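You operate a simulated robot arm through the tools that you are given. There is no shell and no other tool.

Carry out the task below with a simulated two-armed robot. There is one attempt and no reset: what you move stays moved.

JOB
Test the mini yellow bobbin and set it on the pad that the tester's display names.
Fine: on the cone, tester slider in, press the green button, tester slider back out before lifting it. Leave the other bobbins. Where these are worked on the way, their far stop is far enough and under half their travel is too little: tester slider.

It is judged by the outcome, as a careful person would: the job done as asked, and still so three seconds after it is handed in. It fails if anything else is knocked over, pushed out of place, dropped, spilled or broken.

ROBOT AND FRAMES
Two 7-joint arms with two-finger parallel grippers on one trunk that stands fixed in place. Base frame: the origin is at the foot of the trunk, x ahead of it, y to its left, z up. Units: mm, degrees, N and s.
The left shoulder is at [68, 173, 1201], the right one opposite. With the tool pointing down near the work surface each hand reaches from about 100 to 680 mm from the base axis, measured 20 degrees to its own side. Payload 3.6 kg a hand.
The tool frame of a hand sits at the grasp point between the pads (the TCP): z along the fingers, y along the line on which they close. The tips reach 30 mm beyond it. The gripper opens to 110 mm. The fingers are 20 mm wide and 10 mm thick; the gripper's body (48 by 112 mm) begins 55 mm behind the TCP.
Orientation is that of the tool frame in the base frame, as [roll, pitch, yaw] about the fixed x, y, z axes, in that order (R = Rz(yaw) Ry(pitch) Rx(roll)). With the fingers straight down and closing along the base's y, the tool's x points along the base's -x, its y along +y and its z along -z.

CONTROLS
- The arms move only by the tool servo_tool. It takes "left_commands", "right_commands" or both (then of equal length, played together; a hand with none holds still); each is a list of rows, each a list of 3 entries, a list of its own where there are three numbers: the turn, a rotation vector about the tool's x, y, z in degrees, then the shift along the tool's x, y, z in mm, then the closure, from 0 (fully open) to 1 (shut). In form: [[[wx, wy, wz], [dx, dy, dz], claw], ...]. A call has 1 to 20 rows; each row is the pose to reach, as a shift and turn from the pose commanded when the call began, along the tool's axes at that moment. Rows are played at 5 a second. More than 50 mm and 8.6 degrees between two rows, or a gripper value outside its range, and nothing of the call is played. Where a pose cannot be reached the arm comes as near as it can. A force on the tool above 50 N (or 10 N above the force at the start of the call, whichever is more), or a blocked arm, ends the call early, and 0.2 s more pass. Each finger travels about 153 mm/s and halts on what it meets, pressing with about 36 N; the grip force reading is that of the motor and also rises with nothing between the fingers. The clock runs only during rows and for 0.2 s after the last one: add rows that repeat a pose to give the fingers time. It gives the time, the measured TCP pose, the force on the tool (base axes), the opening and the grip force at its end, in the units of the frame above (readings bear some noise), with the torque about the TCP (base axes, N m) and any sound that the robot's microphone picked up.
- Cameras (640 x 400 px; columns grow to the right, rows downward): "scene" is now at [150.8, -33.7, 1370.5]; the picture's right is [-0.41, -0.91, 0.00], its down [-0.55, 0.25, -0.80] and it looks along [0.73, -0.33, -0.61] (base axes); focal length 335 px, centre (320, 200). "left" rides on the left gripper at [72, -17, -103] in its tool frame; the picture's right is [0.23, 0.97, 0.00], its down [-0.76, 0.18, -0.62] and it looks along [-0.61, 0.14, 0.78] (tool axes); focal length 222 px, centre (320, 200). "right" rides on the right gripper at [73, 17, -103] in its tool frame; the picture's right is [-0.23, 0.97, 0.00], its down [-0.76, -0.18, -0.62] and it looks along [-0.61, -0.14, 0.78] (tool axes); focal length 222 px, centre (320, 200). There is no depth. A picture from a camera that has moved, and an enlarged one, comes with that camera's place and axes in the base frame and with its lens.
- grab_frame(camera): a new picture of that camera. The clock stands still meanwhile.
- slide_trunk(by): slides the trunk up (or, below 0, down) by that many mm; the arms and the scene camera ride with it, the base frame stays. It gives what a move gives, with no picture.
- turn_head(pan, tilt): turns the head with the scene camera to pan (to the left, within 86 degrees either way) and tilt (down, from -29 to 69), counted from straight ahead of the robot. It gives what a move gives.
- close_up(camera, box): a new picture of the part [left, top, right, bottom] of that camera's present view, enlarged. The clock stands still meanwhile.
- job_done(): hands the job in; it is judged then, once.

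Nothing tells you positions but the pictures and the camera data. Unless the task says otherwise, let go and move clear before handing in.

The tools are called after "Request:" as name(argument=value, ...) on one line, values as JSON. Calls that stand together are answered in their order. servo_tool: Moves the arms, as the interface text tells. Its arguments: {"type":"object","properties":{"left_commands":{"type":"array"},"right_commands":{"type":"array"}},"required":[]} The other tools are called the same way: slide_trunk (by) slides the trunk up or down; turn_head (pan, tilt) turns the head that bears the scene camera; grab_frame (camera) takes a picture; close_up (camera, box) takes an enlarged picture of a part of a camera's view; job_done () hands the job in.

At the start:

```text
time: 0.0
left_tool_pos: [412.5, 0.8, 1179.5]
left_tool_rot: [-179.9, -0.1, -179.9]
left_wrist_force: [0.4, 0.1, 0.1]
left_torque: [0.05, -0.01, 0.02]
left_grip_width: 110.1
left_finger_force: 0.1
right_tool_pos: [409.7, -423.8, 1178.8]
right_tool_rot: [-179.9, 0.0, 179.9]
right_wrist_force: [-0.8, -1.0, -0.6]
right_torque: [-0.01, -0.03, -0.02]
right_grip_width: 109.9
right_finger_force: 0.1
trunk travel left (down, up): [-317.0, 446.0]
head pan, tilt: [-24.2, 37.2]
```

scene: 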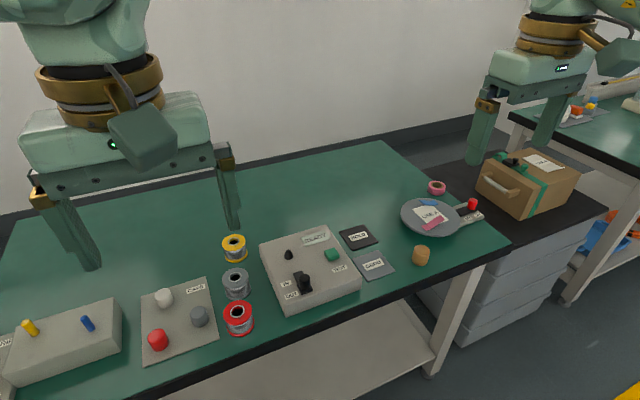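
right: 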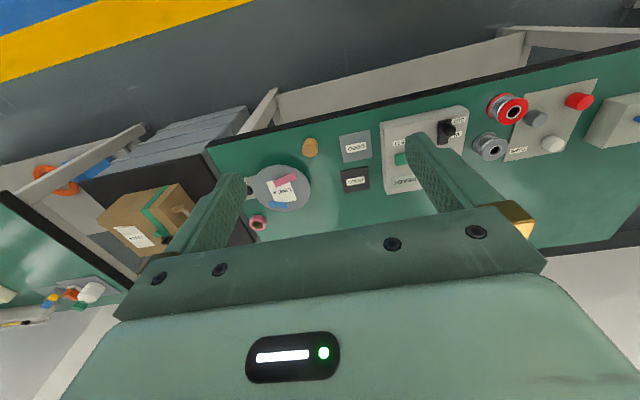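
left: 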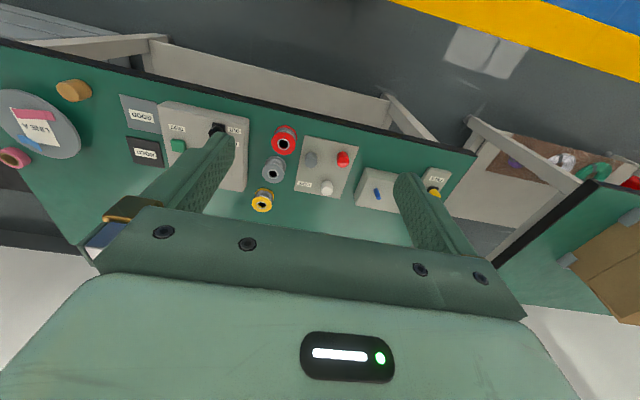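

I see the yellow bobbin, with a gray and a red one, left of a tester box that has a slider, cone, green button and display; two pads lie to the right. I'll take enlarged pictures first to locate everything.

Request:
close_up(camera="scene", box=[200, 210, 400, 340])

Request:
close_up(camera="right", box=[320, 80, 560, 230])

Request:
close_up(camera="left", box=[100, 70, 340, 220])

```text
3.08 times, centred on (300, 275) of scene
camera zoom: at [150.8, -33.7, 1370.5], right [-0.41, -0.91, 0.0], down [-0.55, 0.25, -0.8], along [0.73, -0.33, -0.61], focal length 1030 px, centre (382, -31)
```

zoom: 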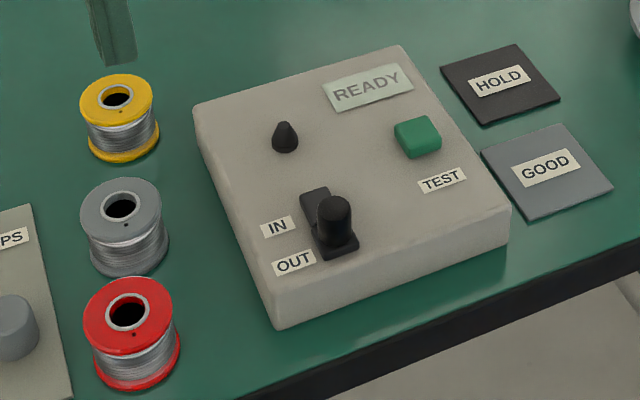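

```text
2.67 times, centred on (440, 155) of right
camera zoom: at [336.8, -409.2, 1281.6], right [0.23, 0.97, 0.0], down [0.76, -0.18, 0.62], along [0.61, -0.14, -0.78], focal length 592 px, centre (0, 320)
```

zoom: 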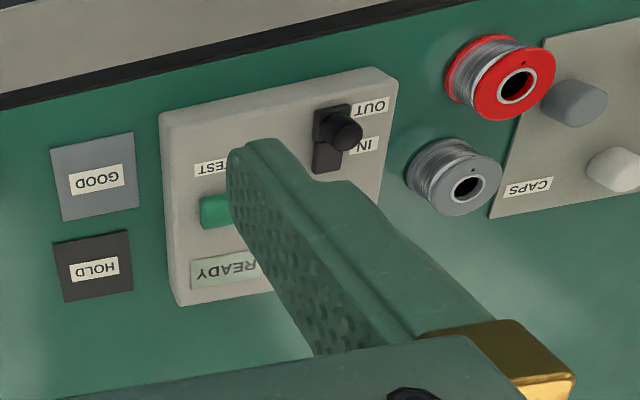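

```text
2.67 times, centred on (220, 145) of left
camera zoom: at [339.0, -16.8, 1281.2], right [-0.23, 0.97, 0.0], down [0.76, 0.18, 0.62], along [0.61, 0.14, -0.78], focal length 592 px, centre (587, 347)
```

zoom: 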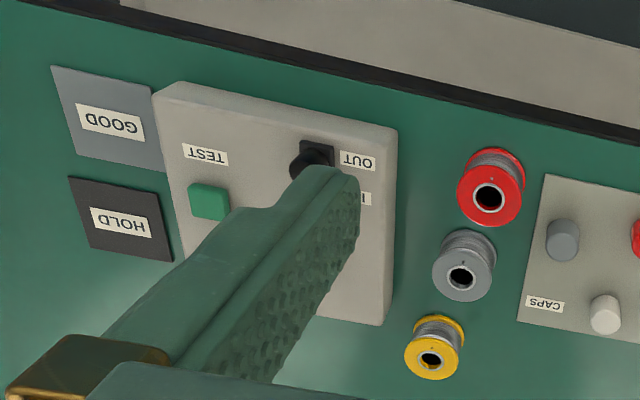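

The yellow bobbin stands near x 758, y -82, the cone is near (661, -184), the slider knob near (565, -186), the button near (628, -277) and the tabletop at about z 762. The bobbin is far out, so I'll lower the trunk to gain reach and look again.

Request:
slide_trunk(by=-170)

Request:
grab_frame(camera="scene")

Request:
grab_frame(camera="right")

```text
time: 1.9
left_tool_pos: [412.1, 1.9, 1008.5]
left_tool_rot: [-179.9, 0.1, -179.9]
left_wrist_force: [0.4, -0.7, 0.2]
left_torque: [-0.02, -0.01, -0.03]
left_grip_width: 110.2
left_finger_force: 0.0
right_tool_pos: [426.1, -425.0, 990.1]
right_tool_rot: [180.0, -3.2, -180.0]
right_wrist_force: [0.8, -0.5, -0.2]
right_torque: [0.01, 0.02, -0.02]
right_grip_width: 110.0
right_finger_force: 0.1
trunk travel left (down, up): [-147.0, 616.0]
head pan, tilt: [-24.2, 37.2]
```

```text
taken
camera scene: at [235.3, -33.7, 1194.3], right [-0.41, -0.91, 0.0], down [-0.55, 0.25, -0.8], along [0.73, -0.33, -0.6], focal length 335 px, centre (320, 200)
```

scene: 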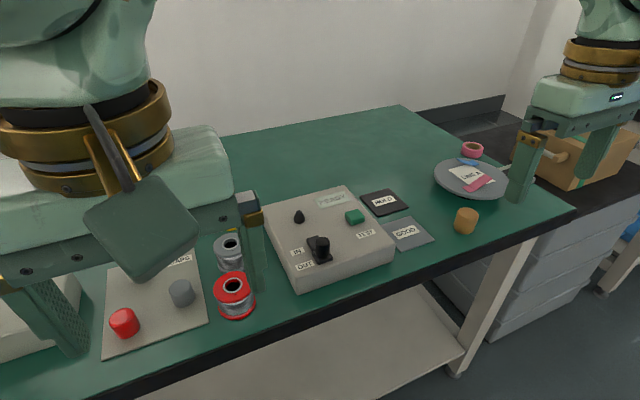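

```text
taken
camera right: at [361.2, -409.2, 1097.2], right [0.23, 0.97, -0.01], down [0.8, -0.18, 0.58], along [0.56, -0.14, -0.82], focal length 222 px, centre (320, 200)
```

right: 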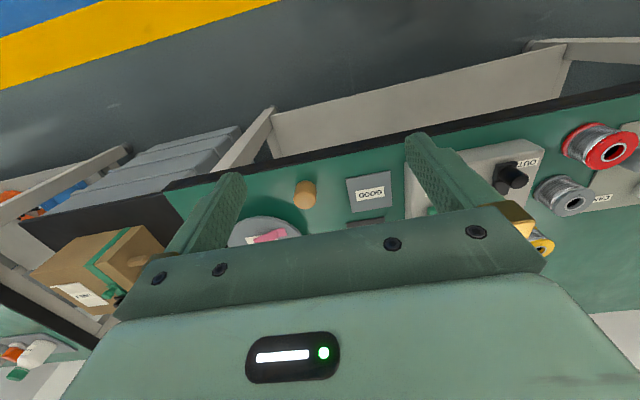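

The trunk came forward as it went down, which helps reach. I'll move the left hand up and out to the side so it doesn't block the view, and bring the right hand, straightened, over toward the yellow bobbin at a safe height.

Request:
servo_tool(left_commands=[[[0, 0, 0], [0, 35, -25], 0], [[0, 0, 0], [0, 70, -50], 0], [[0, 0, 0], [0, 105, -75], 0], [[0, 0, 0], [0, 140, -100], 0], [[0, 0, 0], [0, 175, -125], 0], [[0, 0, 0], [0, 200, -150], 0]], right_commands=[[[0, -1, 0], [-30, 30, 0], 0], [[0, -2, 0], [-60, 60, 0], 0], [[0, -3.2, 0], [-90, 90, 0], 0], [[0, -3.2, 0], [-120, 120, 0], 0], [[0, -3.2, 0], [-150, 150, 0], 0], [[0, -3.2, 0], [-180, 180, 0], 0]])

Request:
grab_frame(camera="scene")

Request:
grab_frame(camera="right")

```text
time: 3.3
left_tool_pos: [438.6, 169.3, 1039.5]
left_tool_rot: [-179.9, -0.1, -180.0]
left_wrist_force: [-0.3, 0.2, -0.1]
left_torque: [0.0, 0.02, 0.02]
left_grip_width: 110.0
left_finger_force: 0.2
left hand out of reach, approached as far as the arm can: row 2, 3, 4, 5, 6
right_tool_pos: [607.5, -240.6, 975.1]
right_tool_rot: [-179.9, -0.2, -180.0]
right_wrist_force: [0.1, 1.1, -0.2]
right_torque: [-0.03, 0.03, 0.0]
right_grip_width: 110.0
right_finger_force: 0.0
trunk travel left (down, up): [-147.0, 616.0]
head pan, tilt: [-24.2, 37.2]
```

```text
taken
camera scene: at [237.6, -32.0, 1193.6], right [-0.41, -0.91, 0.0], down [-0.55, 0.25, -0.8], along [0.73, -0.33, -0.61], focal length 335 px, centre (320, 200)
```

scene: 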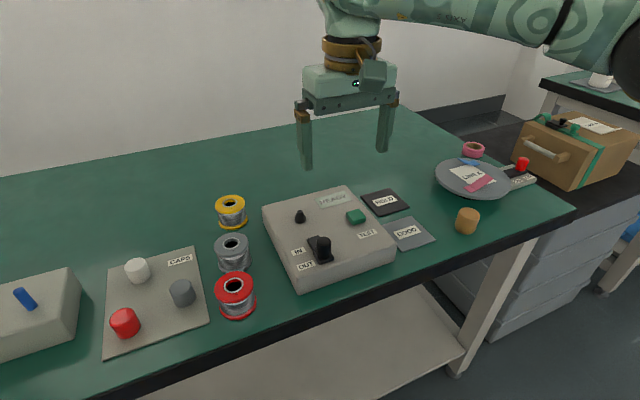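

```text
taken
camera right: at [537.1, -225.5, 1079.6], right [0.23, 0.97, 0.0], down [0.76, -0.18, 0.62], along [0.6, -0.14, -0.78], focal length 222 px, centre (320, 200)
```

right: 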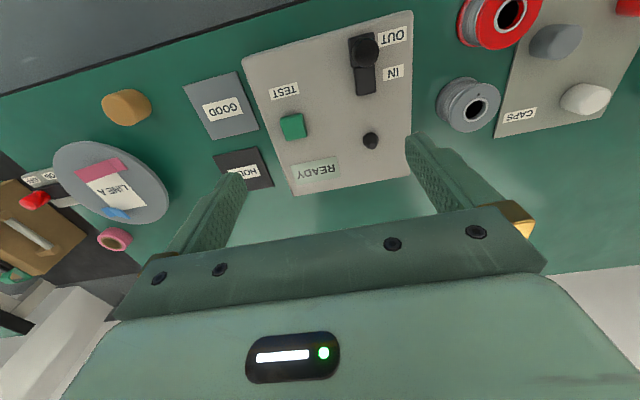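

The right hand reaches well and both views are clear now. Enlarged views will give me better positions.

Request:
close_up(camera="scene", box=[200, 180, 300, 243])

Request:
close_up(camera="scene", box=[260, 180, 440, 293])

Request:
close_up(camera="right", box=[180, 0, 500, 200])

```text
6.35 times, centred on (250, 212) of scene
camera zoom: at [237.6, -32.0, 1193.6], right [-0.41, -0.91, 0.0], down [-0.55, 0.25, -0.8], along [0.73, -0.33, -0.61], focal length 2126 px, centre (764, 127)
```

zoom: 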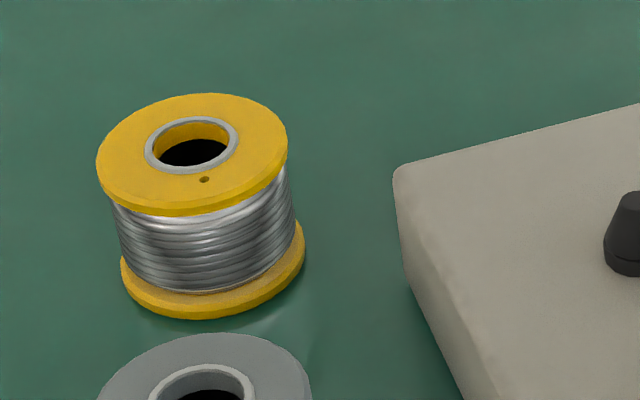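

```text
3.54 times, centred on (350, 236) of scene
camera zoom: at [237.6, -32.0, 1193.6], right [-0.41, -0.91, 0.0], down [-0.55, 0.25, -0.8], along [0.73, -0.33, -0.61], focal length 1186 px, centre (214, 71)
```

zoom: 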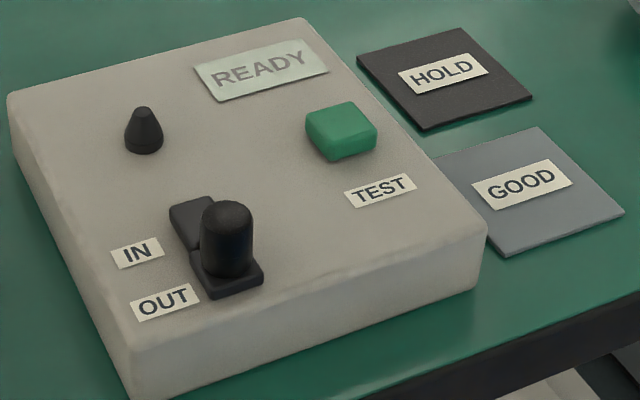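

```text
2.00 times, centred on (340, 100) of right
camera zoom: at [537.1, -225.5, 1079.6], right [0.23, 0.97, 0.0], down [0.76, -0.18, 0.62], along [0.6, -0.14, -0.78], focal length 444 px, centre (280, 400)
```

zoom: 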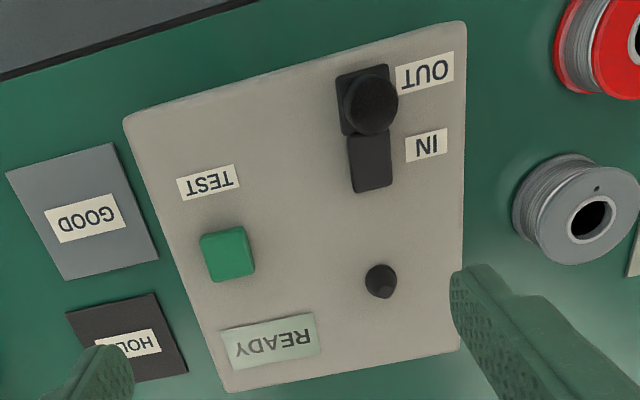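

Estimates: yellow bobbin about (767, -82), 57 mm wide, top near z 804; cone (672, -188) on a box top near z 793; knob (573, -190). I'll move the right hand over the yellow bobbin and check from there.

Request:
servo_tool(right_commands=[[[0, 0, 0], [-32, 32, 5], 0], [[0, 0, 0], [-64, 64, 15], 0], [[0, 0, 0], [-96, 96, 30], 0], [[0, 0, 0], [-128, 128, 45], 0], [[0, 0, 0], [-160, 158, 60], 0], [[0, 0, 0], [-160, 158, 60], 0]])

Request:
grab_frame(camera="scene")

Request:
grab_frame(camera="right")

```text
time: 4.7
left_tool_pos: [436.3, 166.4, 1039.3]
left_tool_rot: [-180.0, 0.1, -180.0]
left_wrist_force: [-0.2, 0.2, 0.8]
left_torque: [0.06, 0.01, 0.03]
left_grip_width: 109.9
left_finger_force: 0.1
right_tool_pos: [717.7, -131.6, 924.6]
right_tool_rot: [-179.9, -0.2, -179.9]
right_wrist_force: [1.1, -0.3, -0.1]
right_torque: [0.03, 0.04, -0.02]
right_grip_width: 110.1
right_finger_force: 0.2
right hand out of reach, approached as far as the arm can: row 4, 5, 6
trunk travel left (down, up): [-147.0, 616.0]
head pan, tilt: [-24.2, 37.2]
```

```text
taken
camera scene: at [235.9, -34.1, 1194.0], right [-0.41, -0.91, 0.0], down [-0.55, 0.25, -0.8], along [0.73, -0.33, -0.61], focal length 335 px, centre (320, 200)
```

scene: 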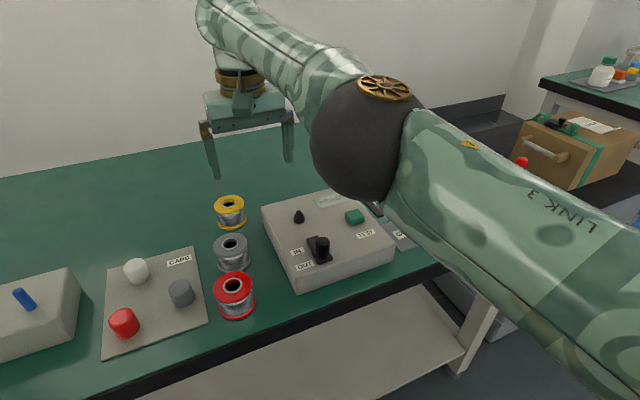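

```text
taken
camera right: at [646.5, -116.0, 1029.1], right [0.23, 0.97, 0.0], down [0.76, -0.18, 0.62], along [0.6, -0.14, -0.78], focal length 222 px, centre (320, 200)
```

right: 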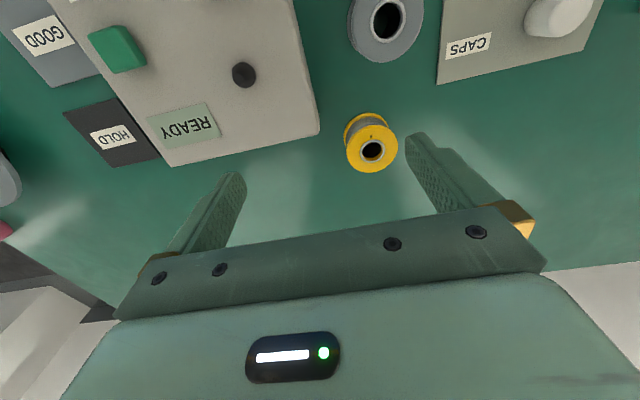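

The bobbin checks out near (766, -84), but the arm can't hold a straight-down tool that far out, so I'll tilt the fingers about 20° forward. This first small tilted move also shows me which pose the shifts are counted from.

Request:
servo_tool(right_commands=[[[0, -7, 0], [10, 0, 10], 0.1], [[0, -14, 0], [20, 0, 20], 0.15], [[0, -20, 0], [30, 0, 30], 0.22], [[0, -20, 0], [30, 0, 30], 0.22]])

Request:
grab_frame(camera="right")

```text
time: 5.7
left_tool_pos: [437.7, 166.1, 1040.0]
left_tool_rot: [180.0, 0.0, -179.9]
left_wrist_force: [1.0, -0.4, 0.1]
left_torque: [-0.01, -0.04, 0.0]
left_grip_width: 110.3
left_finger_force: 0.1
right_tool_pos: [759.4, -77.7, 912.6]
right_tool_rot: [-179.8, 15.8, -179.9]
right_wrist_force: [0.5, -0.3, 1.0]
right_torque: [0.03, 0.02, 0.01]
right_grip_width: 86.0
right_finger_force: 0.0
right hand out of reach, approached as far as the arm can: row 1, 2, 3, 4
trunk travel left (down, up): [-147.0, 616.0]
head pan, tilt: [-24.2, 37.2]
```

```text
taken
camera right: at [662.1, -61.8, 992.4], right [0.22, 0.97, 0.06], down [0.56, -0.17, 0.81], along [0.8, -0.14, -0.59], focal length 222 px, centre (320, 200)
```

right: 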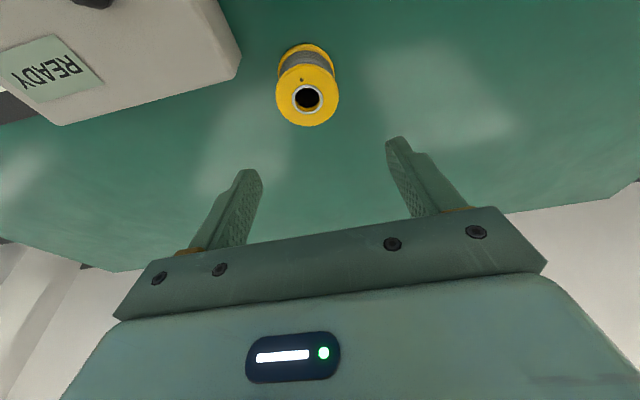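

The hand moved further than the reached pose suggested, to about (759, -78, 913) with a 16° tilt. I'll hold with a zero command to see whether it settles.

Request:
servo_tool(right_commands=[[[0, 0, 0], [0, 0, 0], 0.22], [[0, 0, 0], [0, 0, 0], 0.22]])

```text
time: 6.3
left_tool_pos: [437.0, 166.8, 1039.9]
left_tool_rot: [180.0, 0.2, -179.9]
left_wrist_force: [0.8, 0.5, 0.1]
left_torque: [-0.01, -0.05, -0.02]
left_grip_width: 110.0
left_finger_force: 0.1
right_tool_pos: [758.7, -76.3, 913.1]
right_tool_rot: [-179.7, 15.7, -179.8]
right_wrist_force: [-0.3, 0.5, 0.3]
right_torque: [0.01, 0.0, 0.03]
right_grip_width: 85.9
right_finger_force: 0.0
trunk travel left (down, up): [-147.0, 616.0]
head pan, tilt: [-24.2, 37.2]
```

It holds there and reports no reach problem. A small move down along the fingers will tell me how shifts are counted now.

Request:
servo_tool(right_commands=[[[0, -2, 0], [3, -3, 8], 0.22], [[0, -4.3, 0], [6, -6, 16], 0.22], [[0, -4.3, 0], [6, -6, 16], 0.22]])

Request:
grab_frame(camera="right")

Request:
grab_frame(camera="scene")

```text
time: 7.1
left_tool_pos: [437.6, 167.0, 1038.9]
left_tool_rot: [-179.9, 0.0, -180.0]
left_wrist_force: [0.5, 1.0, 0.7]
left_torque: [0.0, 0.02, -0.01]
left_grip_width: 109.9
left_finger_force: 0.1
right_tool_pos: [776.1, -70.2, 911.3]
right_tool_rot: [-179.3, 21.3, -178.8]
right_wrist_force: [-0.9, 0.3, -0.3]
right_torque: [-0.04, 0.0, 0.0]
right_grip_width: 85.8
right_finger_force: 0.0
right hand out of reach, approached as far as the arm can: row 1, 2
trunk travel left (down, up): [-147.0, 616.0]
head pan, tilt: [-24.2, 37.2]
```

```text
taken
camera right: at [672.6, -55.5, 980.9], right [0.19, 0.98, 0.07], down [0.48, -0.16, 0.86], along [0.85, -0.13, -0.51], focal length 222 px, centre (320, 200)
```

right: 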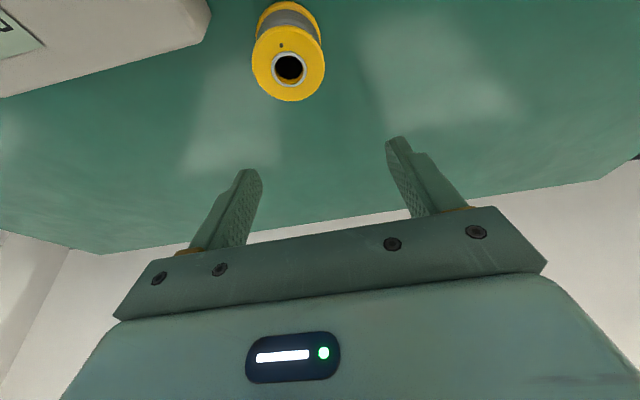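

```text
taken
camera scene: at [236.4, -33.0, 1193.9], right [-0.41, -0.91, 0.0], down [-0.55, 0.25, -0.8], along [0.73, -0.33, -0.61], focal length 335 px, centre (320, 200)
```

scene: 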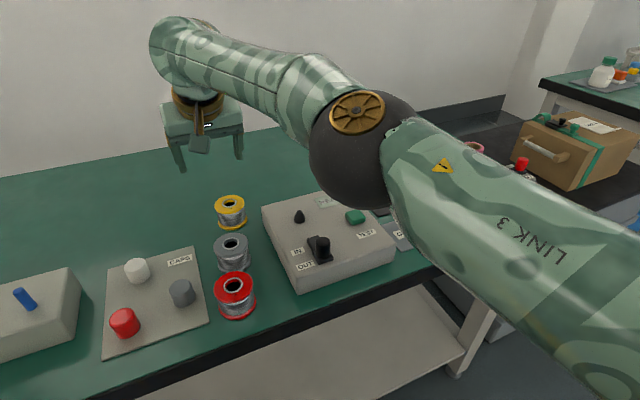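

The hand drifts outward instead of following, so it is on the edge of its reach. Before anything else I'll hold and see where it rests.

Request:
servo_tool(right_commands=[[[0, 0, 0], [0, 0, 0], 0.22], [[0, 0, 0], [0, 0, 0], 0.22], [[0, 0, 0], [0, 0, 0], 0.22]])

```text
time: 7.9
left_tool_pos: [438.9, 166.7, 1038.8]
left_tool_rot: [179.9, 0.1, -179.9]
left_wrist_force: [-0.1, -0.2, 0.6]
left_torque: [0.01, 0.0, -0.01]
left_grip_width: 110.0
left_finger_force: 0.0
right_tool_pos: [777.0, -69.6, 910.8]
right_tool_rot: [-179.4, 21.3, -178.8]
right_wrist_force: [0.3, -0.4, 0.3]
right_torque: [0.05, -0.01, 0.0]
right_grip_width: 85.7
right_finger_force: 0.0
trunk travel left (down, up): [-147.0, 616.0]
head pan, tilt: [-24.2, 37.2]
```

It rests at (777, -70, 911) with a 21° tilt. I'll pull back and down toward the pre-grasp point, about (737, -84, 890).

Request:
servo_tool(right_commands=[[[0, 0, 0], [15, -5, 1.5], 0.22], [[0, 0, 0], [30, -10, 3], 0.22], [[0, 0, 0], [44.5, -14, 4], 0.22], [[0, 0, 0], [44.5, -14, 4], 0.22]])

```text
time: 8.9
left_tool_pos: [437.5, 168.3, 1039.6]
left_tool_rot: [-179.9, 0.1, -179.9]
left_wrist_force: [-0.1, -1.1, 0.0]
left_torque: [0.02, 0.0, -0.01]
left_grip_width: 109.9
left_finger_force: 0.0
right_tool_pos: [716.4, -96.9, 874.0]
right_tool_rot: [-179.7, 20.0, -179.8]
right_wrist_force: [0.0, 1.0, -0.4]
right_torque: [0.0, -0.03, -0.01]
right_grip_width: 85.8
right_finger_force: 0.0
trunk travel left (down, up): [-147.0, 616.0]
head pan, tilt: [-24.2, 37.2]
```

The hand now follows properly: (716, -97, 874), tilt 20°. Next it goes to the line of approach above the bobbin, with a look before the descent.

Request:
servo_tool(right_commands=[[[0, 0, 0], [-9, 7, 6], 0.22], [[0, 0, 0], [-16, 13, 12], 0.22], [[0, 0, 0], [-16, 13, 12], 0.22]])

Request:
grab_frame(camera="right")

Request:
grab_frame(camera="scene")

```text
time: 9.7
left_tool_pos: [438.1, 166.1, 1039.9]
left_tool_rot: [180.0, 0.1, -179.9]
left_wrist_force: [0.2, 0.3, -0.6]
left_torque: [-0.03, -0.02, 0.0]
left_grip_width: 110.0
left_finger_force: 0.1
right_tool_pos: [736.3, -86.2, 866.9]
right_tool_rot: [-179.7, 20.0, -179.8]
right_wrist_force: [0.3, 0.4, -0.1]
right_torque: [0.02, -0.02, -0.02]
right_grip_width: 85.5
right_finger_force: 0.0
trunk travel left (down, up): [-147.0, 616.0]
head pan, tilt: [-24.2, 37.2]
```

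```text
taken
camera right: at [633.2, -70.2, 939.8], right [0.21, 0.97, 0.07], down [0.5, -0.17, 0.85], along [0.84, -0.14, -0.53], focal length 222 px, centre (320, 200)
```

right: 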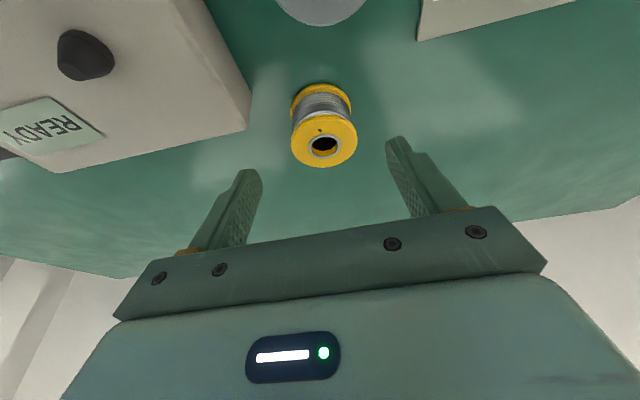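

```text
taken
camera scene: at [236.1, -33.4, 1194.0], right [-0.41, -0.91, 0.0], down [-0.55, 0.25, -0.8], along [0.73, -0.33, -0.61], focal length 335 px, centre (320, 200)
```

scene: 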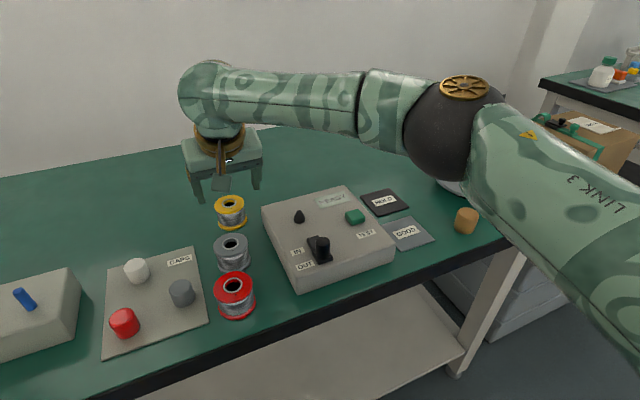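

The bobbin axis reads (766, -84) again from this view. I'll descend along the fingers with the jaws open around it.

Request:
servo_tool(right_commands=[[[0, 0, 0], [-2, 1, 20], 0.22], [[0, 0, 0], [-4, 2, 40], 0.22], [[0, 0, 0], [-4, 2, 60], 0.22], [[0, 0, 0], [-4, 2, 72], 0.22], [[0, 0, 0], [-4, 2, 72], 0.22]])

Request:
grab_frame(camera="right")

Request:
close_up(camera="scene", box=[170, 130, 330, 230])

```text
time: 10.9
left_tool_pos: [438.4, 166.2, 1040.4]
left_tool_rot: [-180.0, 0.1, -179.9]
left_wrist_force: [-0.3, 0.2, -0.7]
left_torque: [0.02, 0.01, -0.03]
left_grip_width: 109.9
left_finger_force: 0.0
right_tool_pos: [764.4, -84.4, 801.9]
right_tool_rot: [-179.7, 20.0, -179.8]
right_wrist_force: [-0.1, -0.6, 0.4]
right_torque: [-0.01, -0.01, -0.03]
right_grip_width: 85.9
right_finger_force: 0.1
trunk travel left (down, up): [-147.0, 616.0]
head pan, tilt: [-24.2, 37.2]
```

```text
taken
camera right: at [662.5, -67.6, 874.0], right [0.21, 0.97, 0.07], down [0.5, -0.17, 0.85], along [0.84, -0.14, -0.53], focal length 222 px, centre (320, 200)
```

right: 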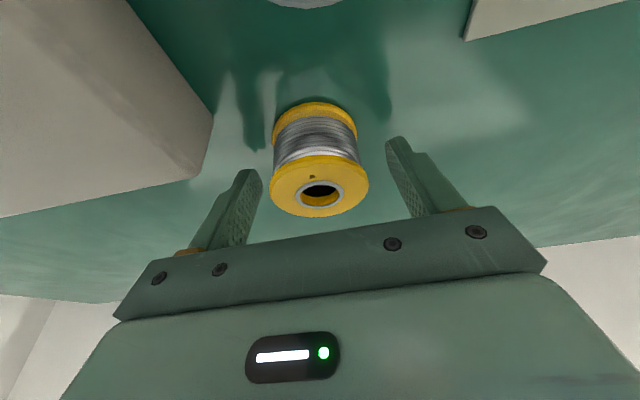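

```text
4.00 times, centred on (250, 180) of scene
camera zoom: at [236.1, -33.4, 1194.0], right [-0.41, -0.91, 0.0], down [-0.55, 0.25, -0.8], along [0.73, -0.33, -0.61], focal length 1340 px, centre (600, 280)
```

zoom: 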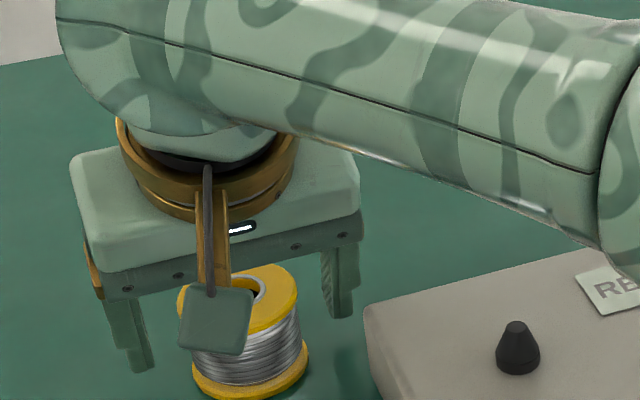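

The jaws straddle the bobbin and are centred on it. I'll go down 5 mm more and close.

Request:
servo_tool(right_commands=[[[0, 0, 0], [0, 0, 5], 0.22], [[0, 0, 0], [0, 0, 5], 0.35], [[0, 0, 0], [0, 0, 5], 0.45], [[0, 0, 0], [0, 0, 5], 0.6], [[0, 0, 0], [0, 0, 5], 1], [[0, 0, 0], [0, 0, 5], 1], [[0, 0, 0], [0, 0, 5], 1]])

Request:
grab_frame(camera="right")

```text
time: 12.5
left_tool_pos: [438.0, 166.5, 1040.4]
left_tool_rot: [-179.9, 0.1, -179.9]
left_wrist_force: [0.4, 0.1, -0.5]
left_torque: [-0.03, 0.0, 0.0]
left_grip_width: 110.3
left_finger_force: 0.1
right_tool_pos: [767.0, -85.1, 798.0]
right_tool_rot: [-179.7, 20.1, -179.8]
right_wrist_force: [0.0, 0.8, 0.8]
right_torque: [0.1, -0.05, -0.04]
right_grip_width: 55.0
right_finger_force: 35.5
trunk travel left (down, up): [-147.0, 616.0]
head pan, tilt: [-24.2, 37.2]
```

```text
taken
camera right: at [663.8, -68.2, 869.8], right [0.21, 0.97, 0.07], down [0.5, -0.17, 0.85], along [0.84, -0.14, -0.53], focal length 222 px, centre (320, 200)
```

right: 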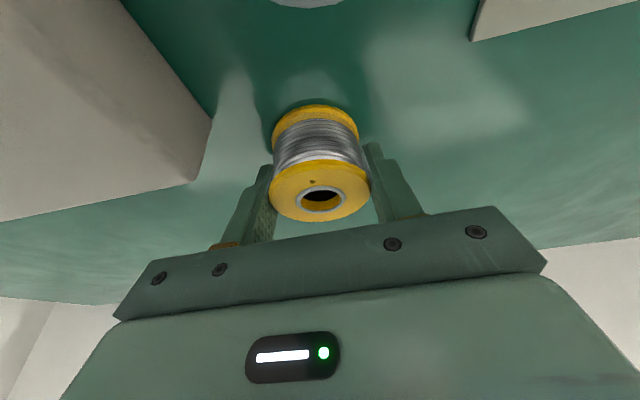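

The grip is firm at 55 mm on the bobbin. I'll lift it up and back along the tool axis, away from the edge of the reach.

Request:
servo_tool(right_commands=[[[0, 0, 0], [0, 0, -10], 1], [[0, 0, 0], [0, 0, -25], 1], [[0, 0, 0], [0, 0, -45], 1], [[0, 0, 0], [0, 0, -65], 1], [[0, 0, 0], [0, 0, -85], 1], [[0, 0, 0], [0, 0, -85], 1]])

Request:
grab_frame(camera="right")

Request:
grab_frame(camera="scene")

```text
time: 13.9
left_tool_pos: [436.6, 166.8, 1038.5]
left_tool_rot: [180.0, 0.0, -179.9]
left_wrist_force: [0.2, 0.5, 0.3]
left_torque: [0.0, 0.03, 0.01]
left_grip_width: 109.9
left_finger_force: 0.0
right_tool_pos: [737.0, -83.3, 873.3]
right_tool_rot: [-179.7, 19.9, -179.8]
right_wrist_force: [1.1, 0.0, -0.9]
right_torque: [0.02, 0.03, -0.04]
right_grip_width: 55.1
right_finger_force: 36.4
trunk travel left (down, up): [-147.0, 616.0]
head pan, tilt: [-24.2, 37.2]
```

```text
taken
camera right: at [634.6, -67.0, 946.4], right [0.21, 0.97, 0.07], down [0.5, -0.17, 0.85], along [0.84, -0.14, -0.53], focal length 222 px, centre (320, 200)
```

right: 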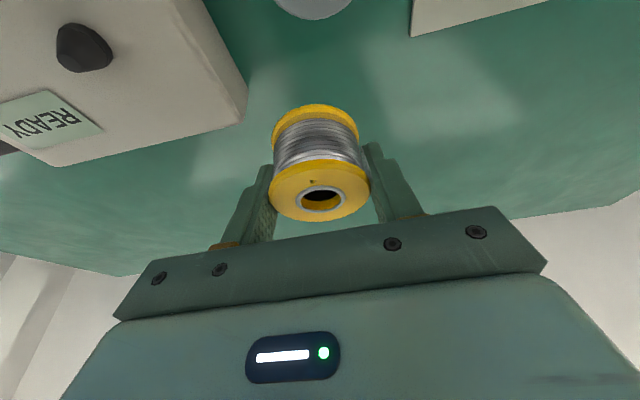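

```text
taken
camera scene: at [236.4, -33.4, 1193.9], right [-0.41, -0.91, 0.0], down [-0.55, 0.25, -0.8], along [0.73, -0.33, -0.61], focal length 335 px, centre (320, 200)
```

scene: 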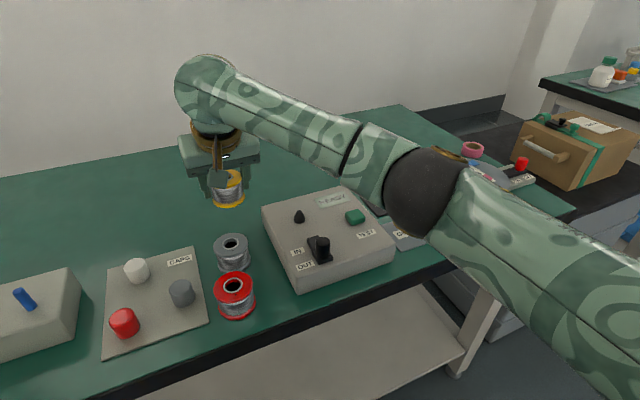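

The bobbin is up and unrotated in the grip. I'll look closely at the cone from both cameras to fix its position before carrying the bobbin over.

Request:
close_up(camera="right", box=[20, 0, 180, 100])

Request:
close_up(camera="scene", box=[260, 180, 380, 255])

```text
4.00 times, centred on (100, 50) of right
camera zoom: at [634.6, -67.0, 946.4], right [0.21, 0.97, 0.07], down [0.5, -0.17, 0.85], along [0.84, -0.14, -0.53], focal length 888 px, centre (1200, 800)
```

zoom: 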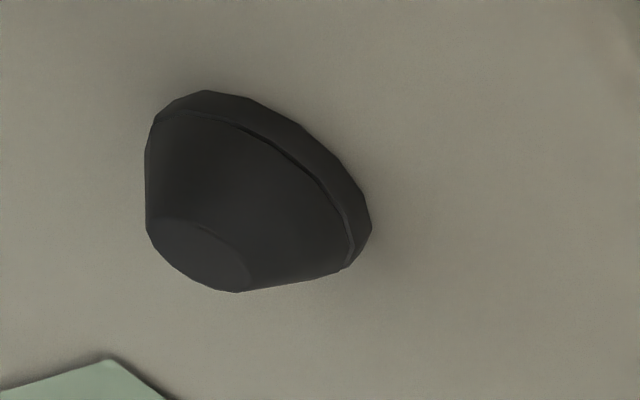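

```text
5.33 times, centred on (320, 218) of scene
camera zoom: at [236.4, -33.4, 1193.9], right [-0.41, -0.91, 0.0], down [-0.55, 0.25, -0.8], along [0.73, -0.33, -0.61], focal length 1786 px, centre (320, 107)
```

zoom: 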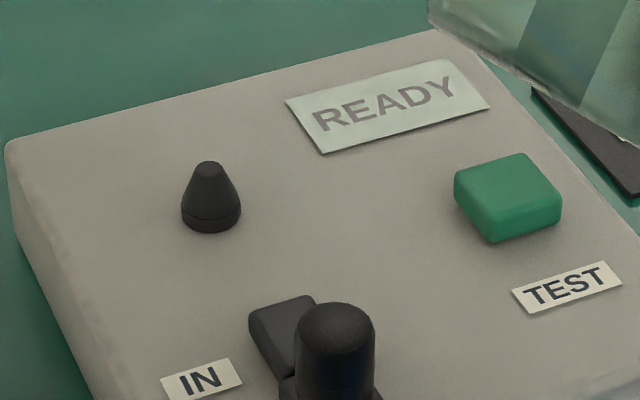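

The cone sits at about (669, -189) with its tip near z 823. I'll carry the bobbin over it, hovering well above the tip, and compare in the pictures.

Request:
servo_tool(right_commands=[[[0, 0, 0], [10, -10, -25], 1], [[0, 0, 0], [25, -38, -35], 1], [[0, 0, 0], [38, -65, -39], 1], [[0, 0, 0], [50, -90, -39], 1], [[0, 0, 0], [58, -106, -39], 1], [[0, 0, 0], [58, -106, -39], 1]])

Request:
grab_frame(camera="right")

Request:
grab_frame(camera="scene")

Request:
close_up(camera="scene", box=[260, 140, 380, 215])

```text
time: 15.3
left_tool_pos: [436.4, 166.7, 1039.7]
left_tool_rot: [179.9, -0.1, -179.8]
left_wrist_force: [0.9, -0.4, -0.4]
left_torque: [-0.01, 0.03, -0.02]
left_grip_width: 109.8
left_finger_force: 0.1
right_tool_pos: [668.2, -189.5, 894.6]
right_tool_rot: [-179.7, 19.9, -179.7]
right_wrist_force: [0.1, -0.8, -0.7]
right_torque: [0.02, 0.0, 0.0]
right_grip_width: 54.8
right_finger_force: 36.3
trunk travel left (down, up): [-147.0, 616.0]
head pan, tilt: [-24.2, 37.2]
```

```text
taken
camera right: at [566.1, -173.9, 966.5], right [0.21, 0.97, 0.07], down [0.5, -0.17, 0.85], along [0.84, -0.14, -0.53], focal length 222 px, centre (320, 200)
```

right: 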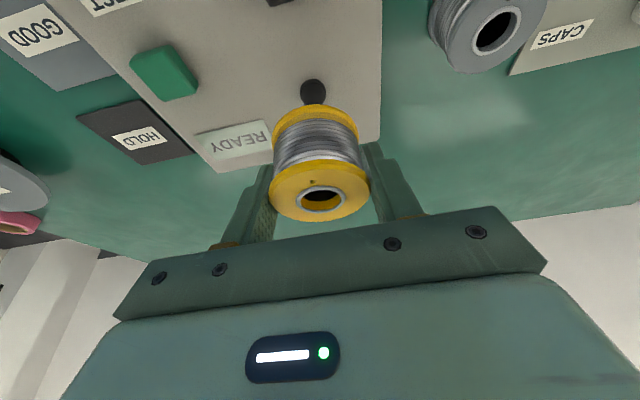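

```text
taken
camera scene: at [236.3, -33.4, 1193.9], right [-0.41, -0.91, 0.0], down [-0.55, 0.25, -0.8], along [0.73, -0.33, -0.61], focal length 335 px, centre (320, 200)
```

scene: 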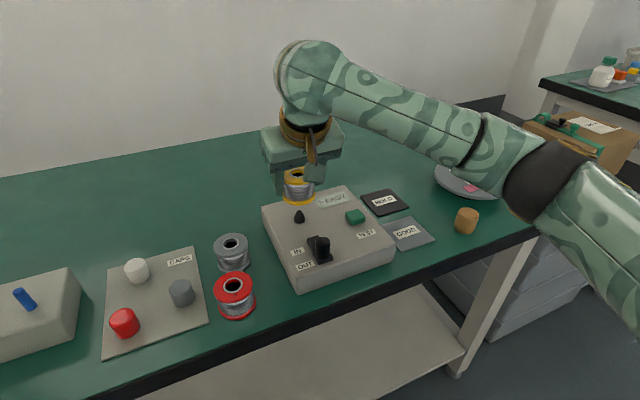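

```text
5.33 times, centred on (320, 178) of scene
camera zoom: at [236.3, -33.4, 1193.9], right [-0.41, -0.91, 0.0], down [-0.55, 0.25, -0.8], along [0.73, -0.33, -0.61], focal length 1786 px, centre (320, 320)
```

zoom: 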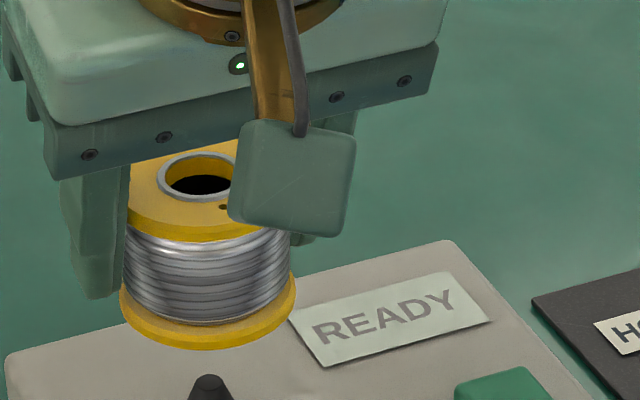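

Bobbin and cone line up to within about 1 mm in both views, and the box top looks to be near z 799. I'll lower the bobbin straight down over the cone in small steps.

Request:
servo_tool(right_commands=[[[0, 0, 0], [4, 0.7, 12], 1], [[0, 0, 0], [8.2, 0.7, 22.6], 1], [[0, 0, 0], [12, 0.7, 33], 1], [[0, 0, 0], [12, 0.7, 33], 1]])

Request:
grab_frame(camera="right")

Request:
close_up(camera="scene", box=[260, 155, 380, 230])

```text
time: 16.3
left_tool_pos: [436.9, 166.8, 1040.3]
left_tool_rot: [-180.0, 0.1, -179.9]
left_wrist_force: [0.9, -0.1, -0.2]
left_torque: [0.0, 0.01, -0.01]
left_grip_width: 109.8
left_finger_force: 0.0
right_tool_pos: [670.5, -190.3, 859.6]
right_tool_rot: [-179.7, 20.1, -179.9]
right_wrist_force: [-0.9, 0.0, -1.3]
right_torque: [-0.03, 0.02, 0.0]
right_grip_width: 54.7
right_finger_force: 36.0
trunk travel left (down, up): [-147.0, 616.0]
head pan, tilt: [-24.2, 37.2]
```

```text
taken
camera right: at [566.7, -173.6, 932.6], right [0.21, 0.97, 0.07], down [0.5, -0.17, 0.85], along [0.84, -0.14, -0.53], focal length 222 px, centre (320, 200)
```

right: 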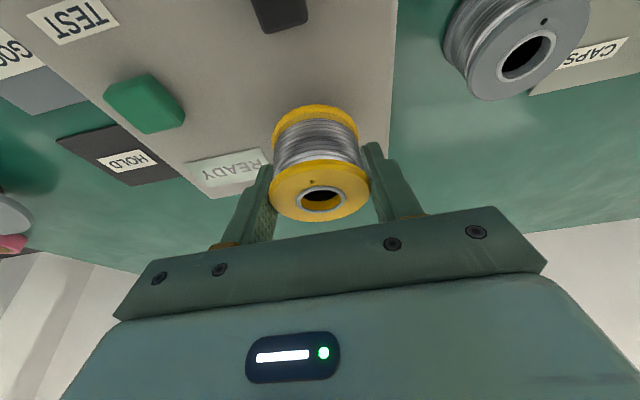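

```text
5.33 times, centred on (320, 192) of scene
camera zoom: at [236.1, -33.5, 1194.0], right [-0.41, -0.91, 0.0], down [-0.55, 0.25, -0.8], along [0.73, -0.33, -0.61], focal length 1786 px, centre (320, 240)
```

zoom: 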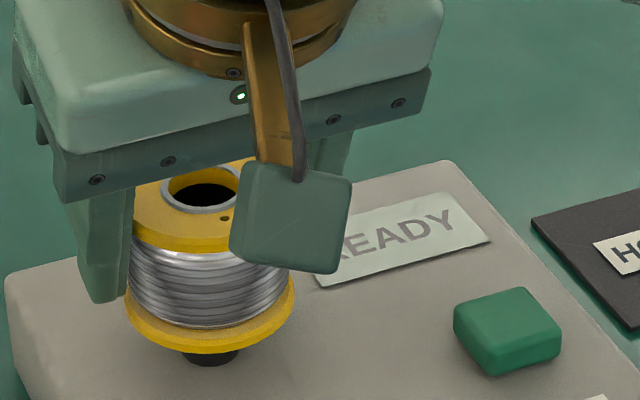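

It's well aligned, with the bobbin's underside just at the cone tip. I'll keep lowering slowly while watching the force.

Request:
servo_tool(right_commands=[[[0, 0, 0], [1.4, 0, 3.8], 1], [[0, 0, 0], [2.7, 0, 7.5], 1], [[0, 0, 0], [4.1, 0, 11.3], 1], [[0, 0, 0], [5.5, 0, 15], 1], [[0, 0, 0], [5.5, 0, 15], 1]])

Request:
close_up(camera="scene", box=[260, 155, 380, 230])

```text
time: 17.5
left_tool_pos: [436.8, 166.7, 1039.8]
left_tool_rot: [-179.9, 0.1, -179.9]
left_wrist_force: [0.2, 0.5, 1.0]
left_torque: [-0.03, 0.01, 0.02]
left_grip_width: 110.0
left_finger_force: 0.0
right_tool_pos: [668.4, -189.3, 843.5]
right_tool_rot: [-179.5, 19.8, -179.8]
right_wrist_force: [-33.6, -12.4, 57.9]
right_torque: [1.49, -0.9, 0.49]
right_grip_width: 54.7
right_finger_force: 36.3
trunk travel left (down, up): [-147.0, 616.0]
head pan, tilt: [-24.2, 37.2]
```

```text
5.33 times, centred on (320, 192) of scene
camera zoom: at [234.1, -33.0, 1194.4], right [-0.41, -0.91, 0.0], down [-0.55, 0.25, -0.8], along [0.73, -0.33, -0.6], focal length 1786 px, centre (320, 240)
```

zoom: 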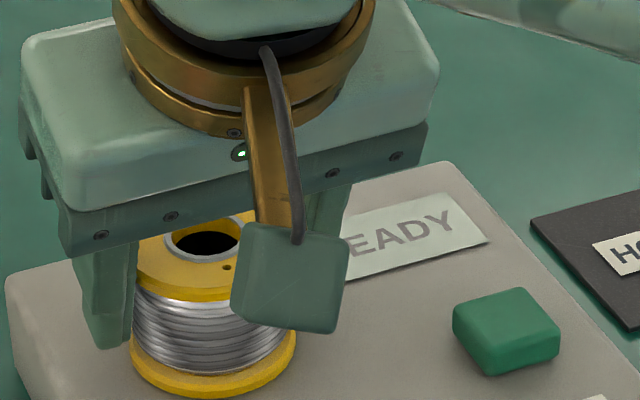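

The bobbin has gone onto the cone and the force shows contact, pushed slightly toward -x. I'll ease back 2 mm in -x and a touch up to relax it.

Request:
servo_tool(right_commands=[[[0, 0, 0], [0.7, -0.3, -1], 1], [[0, 0, 0], [1.4, -0.5, -2.1], 1], [[0, 0, 0], [1.4, -0.5, -2.1], 1]])

```text
time: 18.3
left_tool_pos: [438.0, 167.7, 1038.5]
left_tool_rot: [180.0, 0.1, -179.9]
left_wrist_force: [-0.6, -1.0, -1.1]
left_torque: [-0.01, 0.02, 0.01]
left_grip_width: 110.1
left_finger_force: 0.0
right_tool_pos: [667.4, -188.5, 845.6]
right_tool_rot: [-179.8, 20.0, -179.9]
right_wrist_force: [-1.3, 1.0, -2.0]
right_torque: [0.02, 0.12, -0.01]
right_grip_width: 54.5
right_finger_force: 35.5
trunk travel left (down, up): [-147.0, 616.0]
head pan, tilt: [-24.2, 37.2]
```

The force is gone. I'll lower again in small steps at the corrected position to find where it seats.

Request:
servo_tool(right_commands=[[[0, 0, 0], [0.4, 0, 1.2], 1], [[0, 0, 0], [0.85, 0, 2.35], 1], [[0, 0, 0], [0.85, 0, 2.35], 1]])

```text
time: 19.1
left_tool_pos: [438.1, 167.1, 1038.9]
left_tool_rot: [180.0, 0.1, -180.0]
left_wrist_force: [-0.7, -0.9, -0.1]
left_torque: [0.02, -0.02, 0.04]
left_grip_width: 110.1
left_finger_force: 0.0
right_tool_pos: [667.5, -189.7, 843.5]
right_tool_rot: [-179.8, 19.9, -179.7]
right_wrist_force: [-1.2, 1.9, -0.7]
right_torque: [0.03, 0.05, -0.01]
right_grip_width: 54.8
right_finger_force: 35.7
trunk travel left (down, up): [-147.0, 616.0]
head pan, tilt: [-24.2, 37.2]
```

No contact yet at z 843.5, so the earlier touch was sideways. I'll continue down a few millimetres more.

Request:
servo_tool(right_commands=[[[0, 0, 0], [0.35, 0, 0.95], 1], [[0, 0, 0], [0.7, 0, 1.9], 1], [[0, 0, 0], [1.03, 0, 2.8], 1], [[0, 0, 0], [1.03, 0, 2.8], 1]])

```text
time: 20.1
left_tool_pos: [436.0, 167.5, 1040.5]
left_tool_rot: [-179.9, 0.1, -179.9]
left_wrist_force: [0.8, -0.3, 0.5]
left_torque: [0.01, 0.02, 0.0]
left_grip_width: 110.0
left_finger_force: 0.0
right_tool_pos: [666.0, -190.1, 843.4]
right_tool_rot: [-179.7, 20.4, -179.9]
right_wrist_force: [7.3, -1.3, 21.9]
right_torque: [0.21, 0.33, -0.05]
right_grip_width: 54.7
right_finger_force: 36.5
trunk travel left (down, up): [-147.0, 616.0]
head pan, tilt: [-24.2, 37.2]
```

It seats at about z 843 with a mostly vertical 22 N. I'll relieve the push and open the jaws gently.

Request:
servo_tool(right_commands=[[[0, 0, 0], [-0.6, 0, -1.6], 1], [[0, 0, 0], [-0.6, 0, -1.6], 0.48], [[0, 0, 0], [-0.6, 0, -1.6], 0.4], [[0, 0, 0], [-0.6, 0, -1.6], 0.27], [[0, 0, 0], [-0.6, 0, -1.6], 0.27]])

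Request:
close_up(camera="scene", box=[260, 155, 380, 230])

Request:
grab_frame(camera="right")

```text
time: 21.3
left_tool_pos: [438.5, 166.4, 1040.1]
left_tool_rot: [180.0, 0.0, -179.9]
left_wrist_force: [0.2, -0.4, -0.1]
left_torque: [-0.02, 0.02, -0.02]
left_grip_width: 110.1
left_finger_force: 0.1
right_tool_pos: [666.1, -187.8, 840.9]
right_tool_rot: [-179.7, 19.9, -179.9]
right_wrist_force: [-0.9, -1.1, 0.5]
right_torque: [-0.01, 0.0, 0.02]
right_grip_width: 80.4
right_finger_force: 0.1
trunk travel left (down, up): [-147.0, 616.0]
head pan, tilt: [-24.2, 37.2]
```

```text
5.33 times, centred on (320, 192) of scene
camera zoom: at [236.0, -33.5, 1194.0], right [-0.41, -0.91, 0.0], down [-0.55, 0.25, -0.8], along [0.73, -0.33, -0.61], focal length 1786 px, centre (320, 240)
```

zoom: 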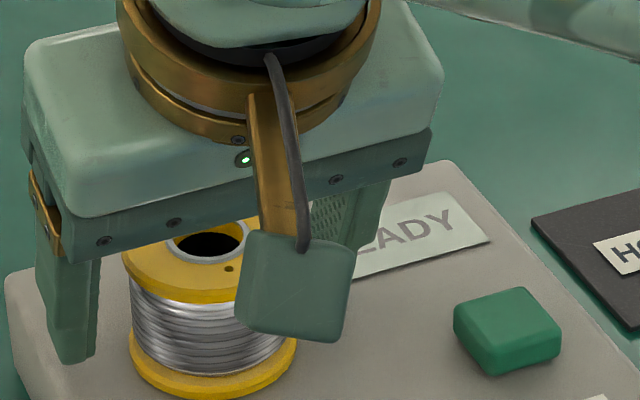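

```text
taken
camera right: at [564.2, -173.3, 913.3], right [0.21, 0.97, 0.07], down [0.5, -0.17, 0.85], along [0.84, -0.14, -0.53], focal length 222 px, centre (320, 200)
```

right: 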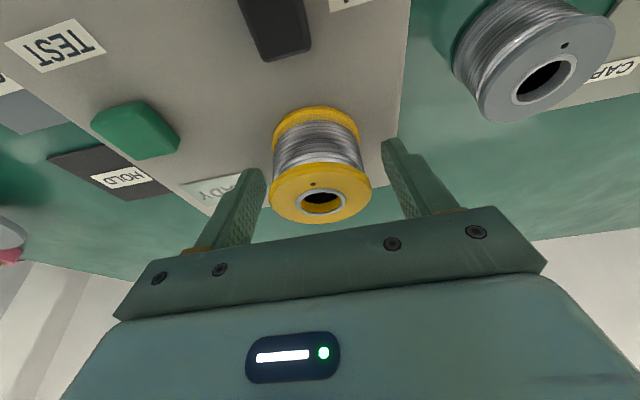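

The bobbin stays upright on the cone. I'll withdraw along the tool axis and look at how it sits.

Request:
servo_tool(right_commands=[[[0, 0, 0], [0, 0, -20], 0.27], [[0, 0, 0], [0, 0, -45], 0.27], [[0, 0, 0], [0, 0, -75], 0.27], [[0, 0, 0], [0, 0, -105], 0.27], [[0, 0, 0], [20, -40, -120], 0.27], [[0, 0, 0], [20, -40, -120], 0.27]])

Request:
grab_frame(camera="scene")

Request:
close_up(camera="scene", box=[260, 180, 400, 268])

Request:
grab_frame(camera="right")

```text
time: 22.7
left_tool_pos: [437.3, 166.8, 1039.9]
left_tool_rot: [-179.9, 0.0, -179.9]
left_wrist_force: [0.0, -0.1, 0.3]
left_torque: [0.02, 0.01, 0.0]
left_grip_width: 110.0
left_finger_force: 0.1
right_tool_pos: [609.6, -227.0, 946.5]
right_tool_rot: [-179.7, 19.9, -179.7]
right_wrist_force: [0.2, 0.1, 1.1]
right_torque: [-0.01, 0.01, -0.01]
right_grip_width: 80.4
right_finger_force: 0.1
trunk travel left (down, up): [-147.0, 616.0]
head pan, tilt: [-24.2, 37.2]
```

```text
taken
camera scene: at [236.5, -32.7, 1193.9], right [-0.41, -0.91, 0.0], down [-0.55, 0.25, -0.8], along [0.73, -0.33, -0.61], focal length 335 px, centre (320, 200)
```

scene: 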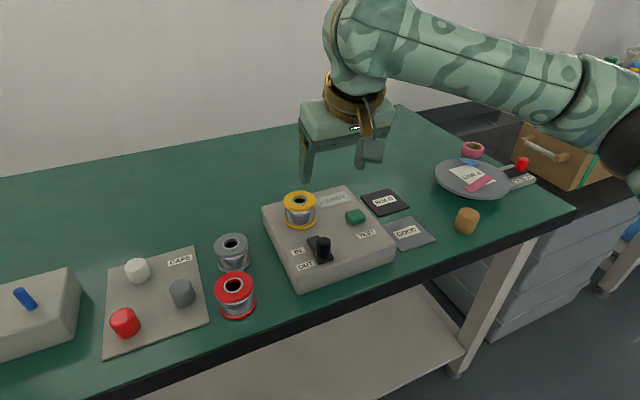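

```text
4.55 times, centred on (330, 224) of scene
camera zoom: at [236.5, -32.7, 1193.9], right [-0.41, -0.91, 0.0], down [-0.55, 0.25, -0.8], along [0.73, -0.33, -0.61], focal length 1522 px, centre (274, 91)
```

zoom: 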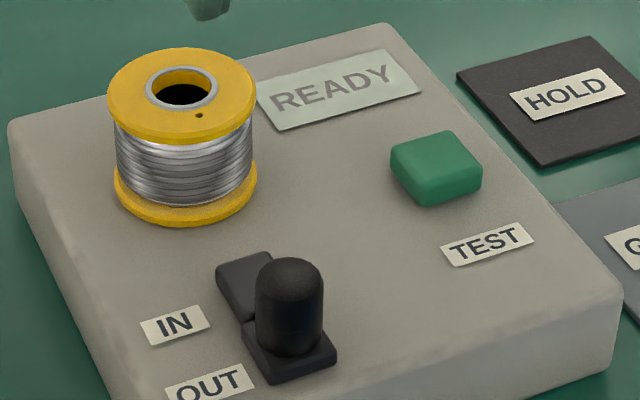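

```text
taken
camera right: at [507.9, -211.0, 1019.4], right [0.21, 0.97, 0.07], down [0.5, -0.17, 0.85], along [0.84, -0.14, -0.53], focal length 222 px, centre (320, 200)
```

right: 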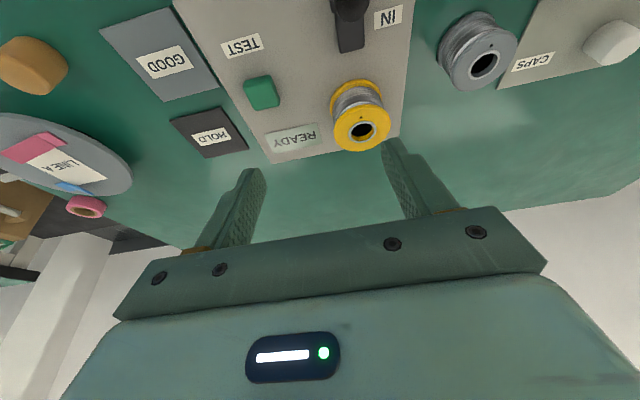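

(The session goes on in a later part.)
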